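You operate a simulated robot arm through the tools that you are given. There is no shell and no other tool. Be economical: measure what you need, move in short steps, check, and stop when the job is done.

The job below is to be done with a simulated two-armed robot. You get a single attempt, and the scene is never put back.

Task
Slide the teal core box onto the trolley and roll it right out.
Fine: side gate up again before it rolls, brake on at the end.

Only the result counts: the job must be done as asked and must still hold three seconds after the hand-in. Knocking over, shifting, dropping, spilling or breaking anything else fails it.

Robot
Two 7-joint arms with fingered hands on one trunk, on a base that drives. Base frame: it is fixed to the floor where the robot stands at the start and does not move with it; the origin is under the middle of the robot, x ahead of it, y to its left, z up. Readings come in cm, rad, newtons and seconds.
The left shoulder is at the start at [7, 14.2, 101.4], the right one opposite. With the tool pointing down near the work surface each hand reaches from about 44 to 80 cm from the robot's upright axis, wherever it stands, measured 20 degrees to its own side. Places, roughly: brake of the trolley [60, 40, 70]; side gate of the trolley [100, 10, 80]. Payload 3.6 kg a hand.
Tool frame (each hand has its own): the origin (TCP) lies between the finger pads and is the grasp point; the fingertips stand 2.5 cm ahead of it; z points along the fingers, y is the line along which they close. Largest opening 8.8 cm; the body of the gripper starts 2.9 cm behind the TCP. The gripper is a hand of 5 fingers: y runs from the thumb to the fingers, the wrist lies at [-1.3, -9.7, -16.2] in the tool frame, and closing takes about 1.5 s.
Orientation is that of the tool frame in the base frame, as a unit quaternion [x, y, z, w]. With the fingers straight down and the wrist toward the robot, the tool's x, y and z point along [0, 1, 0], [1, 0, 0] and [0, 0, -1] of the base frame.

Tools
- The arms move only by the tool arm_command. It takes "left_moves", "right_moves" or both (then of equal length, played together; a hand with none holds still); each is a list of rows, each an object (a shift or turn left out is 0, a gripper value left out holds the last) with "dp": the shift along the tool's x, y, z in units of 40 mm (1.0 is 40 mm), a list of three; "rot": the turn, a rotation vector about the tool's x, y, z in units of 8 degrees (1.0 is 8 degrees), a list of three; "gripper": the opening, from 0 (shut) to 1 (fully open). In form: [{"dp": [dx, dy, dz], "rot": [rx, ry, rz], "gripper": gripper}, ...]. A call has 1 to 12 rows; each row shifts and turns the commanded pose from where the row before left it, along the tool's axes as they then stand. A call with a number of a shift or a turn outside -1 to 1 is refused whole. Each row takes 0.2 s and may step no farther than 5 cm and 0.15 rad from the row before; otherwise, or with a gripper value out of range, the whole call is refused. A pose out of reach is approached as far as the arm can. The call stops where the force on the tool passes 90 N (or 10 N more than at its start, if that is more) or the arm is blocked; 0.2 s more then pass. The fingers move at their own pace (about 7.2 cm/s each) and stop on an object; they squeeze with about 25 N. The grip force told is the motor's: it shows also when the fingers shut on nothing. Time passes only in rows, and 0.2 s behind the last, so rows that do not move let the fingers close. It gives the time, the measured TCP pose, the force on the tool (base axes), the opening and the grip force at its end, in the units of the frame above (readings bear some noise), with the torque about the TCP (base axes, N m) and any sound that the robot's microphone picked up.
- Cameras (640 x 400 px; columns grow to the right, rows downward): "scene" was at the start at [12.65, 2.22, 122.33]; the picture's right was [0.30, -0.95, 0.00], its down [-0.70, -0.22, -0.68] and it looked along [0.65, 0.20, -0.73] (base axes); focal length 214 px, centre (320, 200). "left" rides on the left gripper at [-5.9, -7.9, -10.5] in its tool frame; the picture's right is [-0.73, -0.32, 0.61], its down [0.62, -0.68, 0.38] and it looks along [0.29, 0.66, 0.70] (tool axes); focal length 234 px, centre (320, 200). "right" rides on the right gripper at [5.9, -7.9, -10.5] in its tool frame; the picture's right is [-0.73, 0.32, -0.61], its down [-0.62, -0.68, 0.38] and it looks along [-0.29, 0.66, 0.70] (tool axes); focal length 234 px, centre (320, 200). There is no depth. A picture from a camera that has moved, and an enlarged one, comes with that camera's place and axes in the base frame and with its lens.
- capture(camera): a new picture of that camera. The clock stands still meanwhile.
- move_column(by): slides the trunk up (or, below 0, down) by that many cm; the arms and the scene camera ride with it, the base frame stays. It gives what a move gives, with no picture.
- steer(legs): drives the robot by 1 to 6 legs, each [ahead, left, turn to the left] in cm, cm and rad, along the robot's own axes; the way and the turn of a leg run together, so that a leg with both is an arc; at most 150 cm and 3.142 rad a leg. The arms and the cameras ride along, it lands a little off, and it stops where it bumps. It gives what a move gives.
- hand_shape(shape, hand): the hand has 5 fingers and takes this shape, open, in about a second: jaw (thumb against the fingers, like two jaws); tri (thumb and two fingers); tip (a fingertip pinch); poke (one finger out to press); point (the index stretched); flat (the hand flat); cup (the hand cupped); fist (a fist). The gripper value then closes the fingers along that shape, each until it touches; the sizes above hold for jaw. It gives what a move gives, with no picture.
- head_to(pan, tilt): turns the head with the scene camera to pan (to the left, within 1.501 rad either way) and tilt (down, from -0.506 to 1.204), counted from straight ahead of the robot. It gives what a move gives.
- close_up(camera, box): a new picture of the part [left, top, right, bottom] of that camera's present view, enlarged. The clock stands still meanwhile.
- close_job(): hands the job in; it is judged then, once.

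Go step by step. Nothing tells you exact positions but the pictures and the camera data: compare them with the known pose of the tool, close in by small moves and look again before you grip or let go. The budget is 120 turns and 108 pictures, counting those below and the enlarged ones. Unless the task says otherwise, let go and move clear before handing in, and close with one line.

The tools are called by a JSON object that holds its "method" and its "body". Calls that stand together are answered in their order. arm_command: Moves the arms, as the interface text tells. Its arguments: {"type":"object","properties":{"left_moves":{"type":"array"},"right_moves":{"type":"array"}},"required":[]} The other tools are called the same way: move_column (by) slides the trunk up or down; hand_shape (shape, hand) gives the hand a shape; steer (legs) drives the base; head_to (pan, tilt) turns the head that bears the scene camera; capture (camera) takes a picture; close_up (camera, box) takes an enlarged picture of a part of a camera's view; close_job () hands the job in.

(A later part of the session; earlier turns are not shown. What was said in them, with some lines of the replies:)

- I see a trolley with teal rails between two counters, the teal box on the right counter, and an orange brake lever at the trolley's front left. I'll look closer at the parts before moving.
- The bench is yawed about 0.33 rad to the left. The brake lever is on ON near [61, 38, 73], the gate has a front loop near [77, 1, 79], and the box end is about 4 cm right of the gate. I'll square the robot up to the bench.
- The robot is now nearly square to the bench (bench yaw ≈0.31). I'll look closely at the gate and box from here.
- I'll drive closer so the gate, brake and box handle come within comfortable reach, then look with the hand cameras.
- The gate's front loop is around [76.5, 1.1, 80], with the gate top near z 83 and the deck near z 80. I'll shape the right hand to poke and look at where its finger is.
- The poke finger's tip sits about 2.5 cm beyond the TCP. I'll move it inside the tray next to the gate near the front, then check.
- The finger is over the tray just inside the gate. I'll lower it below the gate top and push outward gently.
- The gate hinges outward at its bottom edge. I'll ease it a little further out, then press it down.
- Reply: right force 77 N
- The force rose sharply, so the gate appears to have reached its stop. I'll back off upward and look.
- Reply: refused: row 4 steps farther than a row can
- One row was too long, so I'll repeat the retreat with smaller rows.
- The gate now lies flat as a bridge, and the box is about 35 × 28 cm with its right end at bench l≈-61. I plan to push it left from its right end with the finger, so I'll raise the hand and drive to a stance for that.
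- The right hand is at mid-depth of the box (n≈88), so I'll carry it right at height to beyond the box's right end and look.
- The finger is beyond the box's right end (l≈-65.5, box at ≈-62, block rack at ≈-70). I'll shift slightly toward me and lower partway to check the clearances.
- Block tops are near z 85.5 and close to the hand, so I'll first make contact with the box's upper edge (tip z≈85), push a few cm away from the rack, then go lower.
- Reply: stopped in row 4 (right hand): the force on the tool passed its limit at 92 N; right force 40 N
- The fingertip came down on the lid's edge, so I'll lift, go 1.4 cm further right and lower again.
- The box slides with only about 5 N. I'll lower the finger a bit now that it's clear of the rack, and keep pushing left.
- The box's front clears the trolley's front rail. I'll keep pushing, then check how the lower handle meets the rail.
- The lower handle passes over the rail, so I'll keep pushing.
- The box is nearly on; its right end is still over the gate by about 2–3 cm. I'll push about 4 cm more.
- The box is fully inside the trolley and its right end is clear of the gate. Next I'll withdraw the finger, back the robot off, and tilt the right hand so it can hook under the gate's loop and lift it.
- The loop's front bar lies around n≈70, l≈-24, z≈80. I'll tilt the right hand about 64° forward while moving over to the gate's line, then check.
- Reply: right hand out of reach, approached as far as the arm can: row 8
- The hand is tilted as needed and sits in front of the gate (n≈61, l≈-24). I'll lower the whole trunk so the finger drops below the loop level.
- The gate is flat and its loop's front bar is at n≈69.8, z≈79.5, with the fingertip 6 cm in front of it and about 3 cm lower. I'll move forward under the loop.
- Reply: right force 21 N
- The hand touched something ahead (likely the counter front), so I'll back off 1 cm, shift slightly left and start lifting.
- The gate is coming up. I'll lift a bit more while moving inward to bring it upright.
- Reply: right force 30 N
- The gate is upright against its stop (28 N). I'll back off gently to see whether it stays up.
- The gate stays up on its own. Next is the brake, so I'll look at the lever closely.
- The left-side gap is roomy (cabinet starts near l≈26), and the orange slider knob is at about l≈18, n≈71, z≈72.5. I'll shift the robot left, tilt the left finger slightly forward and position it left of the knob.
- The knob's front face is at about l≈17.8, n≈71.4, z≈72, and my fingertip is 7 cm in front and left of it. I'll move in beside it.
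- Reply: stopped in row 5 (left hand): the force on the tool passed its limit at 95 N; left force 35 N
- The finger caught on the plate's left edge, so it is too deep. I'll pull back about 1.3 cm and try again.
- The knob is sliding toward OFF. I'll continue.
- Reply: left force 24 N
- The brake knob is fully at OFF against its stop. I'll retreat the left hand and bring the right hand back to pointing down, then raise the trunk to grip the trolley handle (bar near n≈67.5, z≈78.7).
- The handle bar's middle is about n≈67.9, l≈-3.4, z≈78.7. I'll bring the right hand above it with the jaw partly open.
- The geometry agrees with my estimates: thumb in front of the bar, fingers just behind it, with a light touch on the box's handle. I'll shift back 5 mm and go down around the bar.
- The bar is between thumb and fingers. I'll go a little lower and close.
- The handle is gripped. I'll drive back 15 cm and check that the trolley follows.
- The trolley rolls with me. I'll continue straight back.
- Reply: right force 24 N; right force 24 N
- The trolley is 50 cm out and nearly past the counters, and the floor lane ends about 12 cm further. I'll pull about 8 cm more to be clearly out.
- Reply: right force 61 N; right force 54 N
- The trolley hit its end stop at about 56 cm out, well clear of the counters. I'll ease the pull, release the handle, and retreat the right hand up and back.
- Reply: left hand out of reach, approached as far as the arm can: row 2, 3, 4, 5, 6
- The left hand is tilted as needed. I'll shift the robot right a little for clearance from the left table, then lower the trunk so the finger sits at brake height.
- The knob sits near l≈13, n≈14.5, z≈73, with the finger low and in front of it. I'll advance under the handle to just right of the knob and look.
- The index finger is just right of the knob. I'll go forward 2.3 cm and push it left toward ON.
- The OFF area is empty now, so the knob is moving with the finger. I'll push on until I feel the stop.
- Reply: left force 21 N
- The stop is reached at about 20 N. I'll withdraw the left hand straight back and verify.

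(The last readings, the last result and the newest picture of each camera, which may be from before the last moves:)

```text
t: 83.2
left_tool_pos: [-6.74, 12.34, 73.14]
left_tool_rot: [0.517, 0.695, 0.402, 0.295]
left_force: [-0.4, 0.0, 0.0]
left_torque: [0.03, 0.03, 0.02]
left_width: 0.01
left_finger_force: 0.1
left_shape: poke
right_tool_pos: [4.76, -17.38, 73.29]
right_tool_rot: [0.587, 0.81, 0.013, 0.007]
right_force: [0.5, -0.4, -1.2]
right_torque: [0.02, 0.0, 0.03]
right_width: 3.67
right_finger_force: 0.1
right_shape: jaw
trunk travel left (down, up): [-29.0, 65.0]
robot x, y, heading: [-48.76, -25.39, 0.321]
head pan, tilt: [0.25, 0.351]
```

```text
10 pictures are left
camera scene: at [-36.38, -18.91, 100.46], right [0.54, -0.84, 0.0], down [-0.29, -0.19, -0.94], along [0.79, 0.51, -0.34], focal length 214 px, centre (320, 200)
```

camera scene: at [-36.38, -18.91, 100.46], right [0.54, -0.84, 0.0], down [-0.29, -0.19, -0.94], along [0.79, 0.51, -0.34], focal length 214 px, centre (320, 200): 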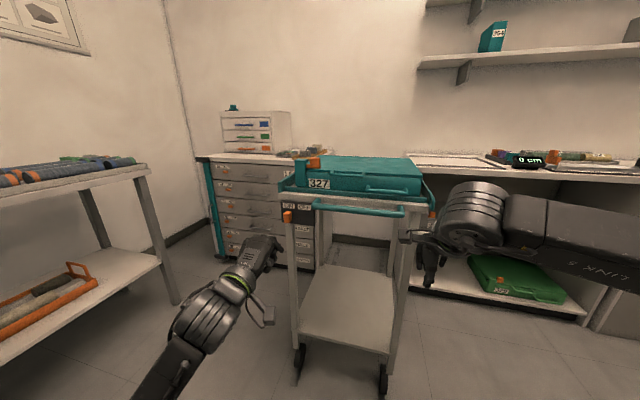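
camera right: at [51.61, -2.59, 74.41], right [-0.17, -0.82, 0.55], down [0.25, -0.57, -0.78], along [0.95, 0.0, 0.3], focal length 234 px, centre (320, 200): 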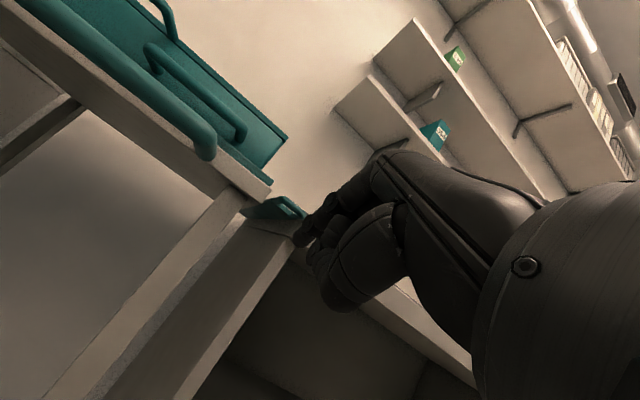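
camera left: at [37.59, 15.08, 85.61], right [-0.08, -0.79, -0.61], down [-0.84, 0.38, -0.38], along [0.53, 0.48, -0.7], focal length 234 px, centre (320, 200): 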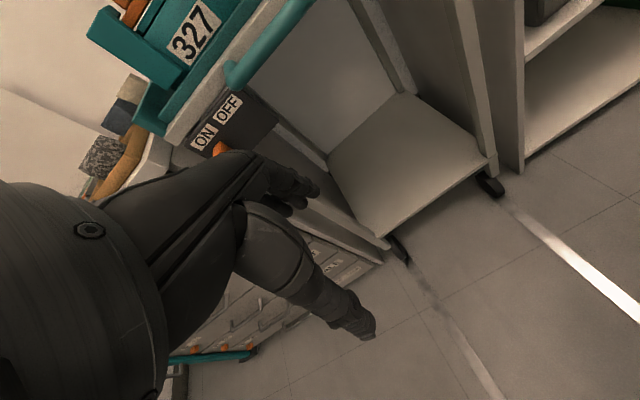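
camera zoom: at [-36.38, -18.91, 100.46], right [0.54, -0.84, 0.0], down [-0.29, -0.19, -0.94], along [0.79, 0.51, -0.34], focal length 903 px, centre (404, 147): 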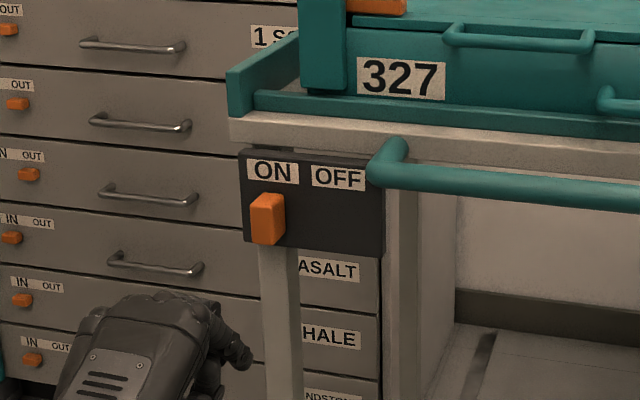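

The brake knob is at ON and the box sits on the trolley. I'll check the gate, the remaining blocks and that the trolley is clear of the counter.

{"method": "move_column", "body": {"by": 20}}

{"method": "head_to", "body": {"pan": 0.1, "tilt": 0.55}}

{"method": "close_up", "body": {"camera": "scene", "box": [220, 100, 460, 250]}}

```text
t: 85.3
left_tool_pos: [-6.67, 12.29, 93.08]
left_tool_rot: [0.518, 0.694, 0.402, 0.296]
left_force: [0.0, 0.8, 0.3]
left_torque: [-0.03, 0.01, 0.04]
left_width: 0.0
left_finger_force: 0.1
left_shape: poke
right_tool_pos: [4.68, -17.38, 93.17]
right_tool_rot: [0.587, 0.809, 0.014, 0.007]
right_force: [0.5, 0.5, 0.5]
right_torque: [0.0, -0.01, 0.01]
right_width: 3.71
right_finger_force: 0.0
right_shape: jaw
trunk travel left (down, up): [-49.0, 45.0]
robot x, y, heading: [-48.89, -25.22, 0.315]
head pan, tilt: [0.25, 0.351]
```

```text
t: 86.0
left_tool_pos: [-6.7, 12.29, 93.14]
left_tool_rot: [0.517, 0.695, 0.402, 0.296]
left_force: [0.0, -0.2, 1.0]
left_torque: [0.0, 0.03, -0.02]
left_width: 0.0
left_finger_force: 0.1
left_shape: poke
right_tool_pos: [4.73, -17.43, 93.3]
right_tool_rot: [0.587, 0.809, 0.013, 0.007]
right_force: [-0.3, -0.9, 0.4]
right_torque: [-0.03, -0.03, -0.01]
right_width: 3.7
right_finger_force: 0.0
right_shape: jaw
trunk travel left (down, up): [-49.0, 45.0]
robot x, y, heading: [-49.42, -25.28, 0.318]
head pan, tilt: [0.099, 0.55]
```

```text
2.67 times, centred on (340, 175) of scene
camera zoom: at [-36.02, -20.26, 118.64], right [0.41, -0.91, 0.0], down [-0.48, -0.21, -0.85], along [0.78, 0.35, -0.52], focal length 572 px, centre (267, 267)
```

zoom: 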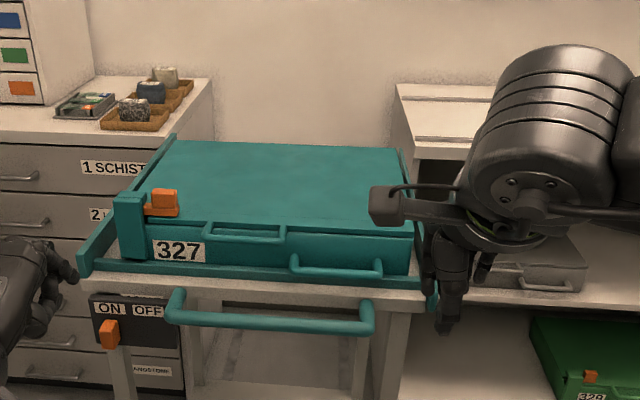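

{"method": "arm_command", "body": {"right_moves": [{"dp": [-0.7, -0.7, 0]}, {"dp": [-1, 0, 0]}, {"dp": [-1, 0, 0]}, {"dp": [-1, 0, 0]}]}}

{"method": "close_up", "body": {"camera": "scene", "box": [330, 110, 490, 230]}}

{"method": "capture", "body": {"camera": "scene"}}

```text
t: 87.0
left_tool_pos: [-6.8, 12.21, 93.23]
left_tool_rot: [0.517, 0.695, 0.403, 0.296]
left_force: [0.0, -0.7, -0.3]
left_torque: [0.01, -0.01, -0.01]
left_width: 0.01
left_finger_force: 0.1
left_shape: poke
right_tool_pos: [7.08, -32.57, 92.86]
right_tool_rot: [0.586, 0.81, 0.014, 0.006]
right_force: [-0.2, 0.6, 0.3]
right_torque: [0.0, -0.02, 0.0]
right_width: 3.71
right_finger_force: 0.0
right_shape: jaw
trunk travel left (down, up): [-49.0, 45.0]
robot x, y, heading: [-49.31, -25.19, 0.315]
head pan, tilt: [0.099, 0.55]
```

```text
3.33 times, centred on (410, 170) of scene
camera zoom: at [-36.0, -20.36, 118.64], right [0.41, -0.91, 0.0], down [-0.48, -0.21, -0.85], along [0.78, 0.35, -0.52], focal length 715 px, centre (20, 300)
```

zoom: 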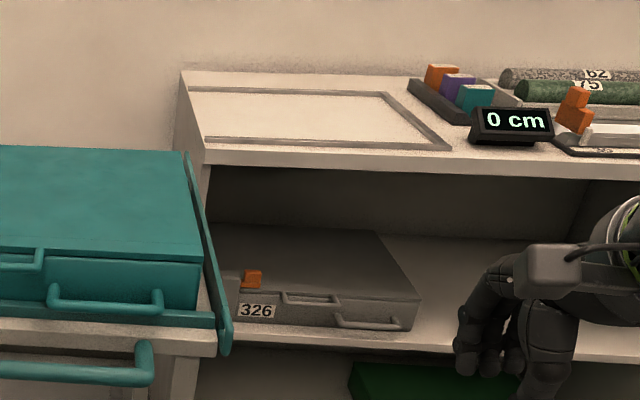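

```text
7 pictures are left
camera scene: at [-36.0, -20.36, 118.64], right [0.41, -0.91, 0.0], down [-0.48, -0.21, -0.85], along [0.78, 0.35, -0.52], focal length 214 px, centre (320, 200)
```

scene: 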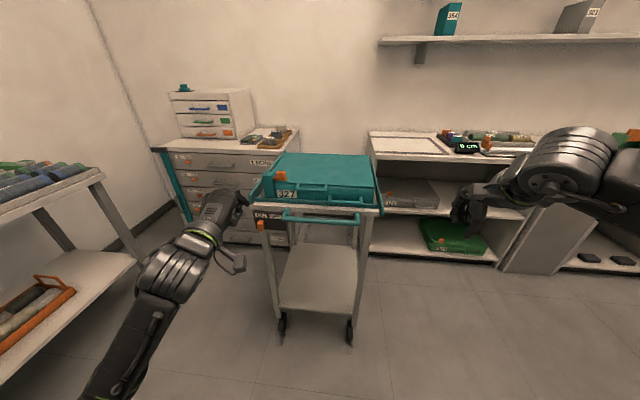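

The gate is up, the box is on the trolley, the trolley is fully out at its stop, and the brake is ON. The blocks and other items are undisturbed and both hands are clear, so I'm handing in.

{"method": "close_job", "body": {}}

```text
The job is handed in.
```

The teal core box is on the trolley, which is rolled right out to its end stop; the side gate went back up before it rolled, and the brake is on.
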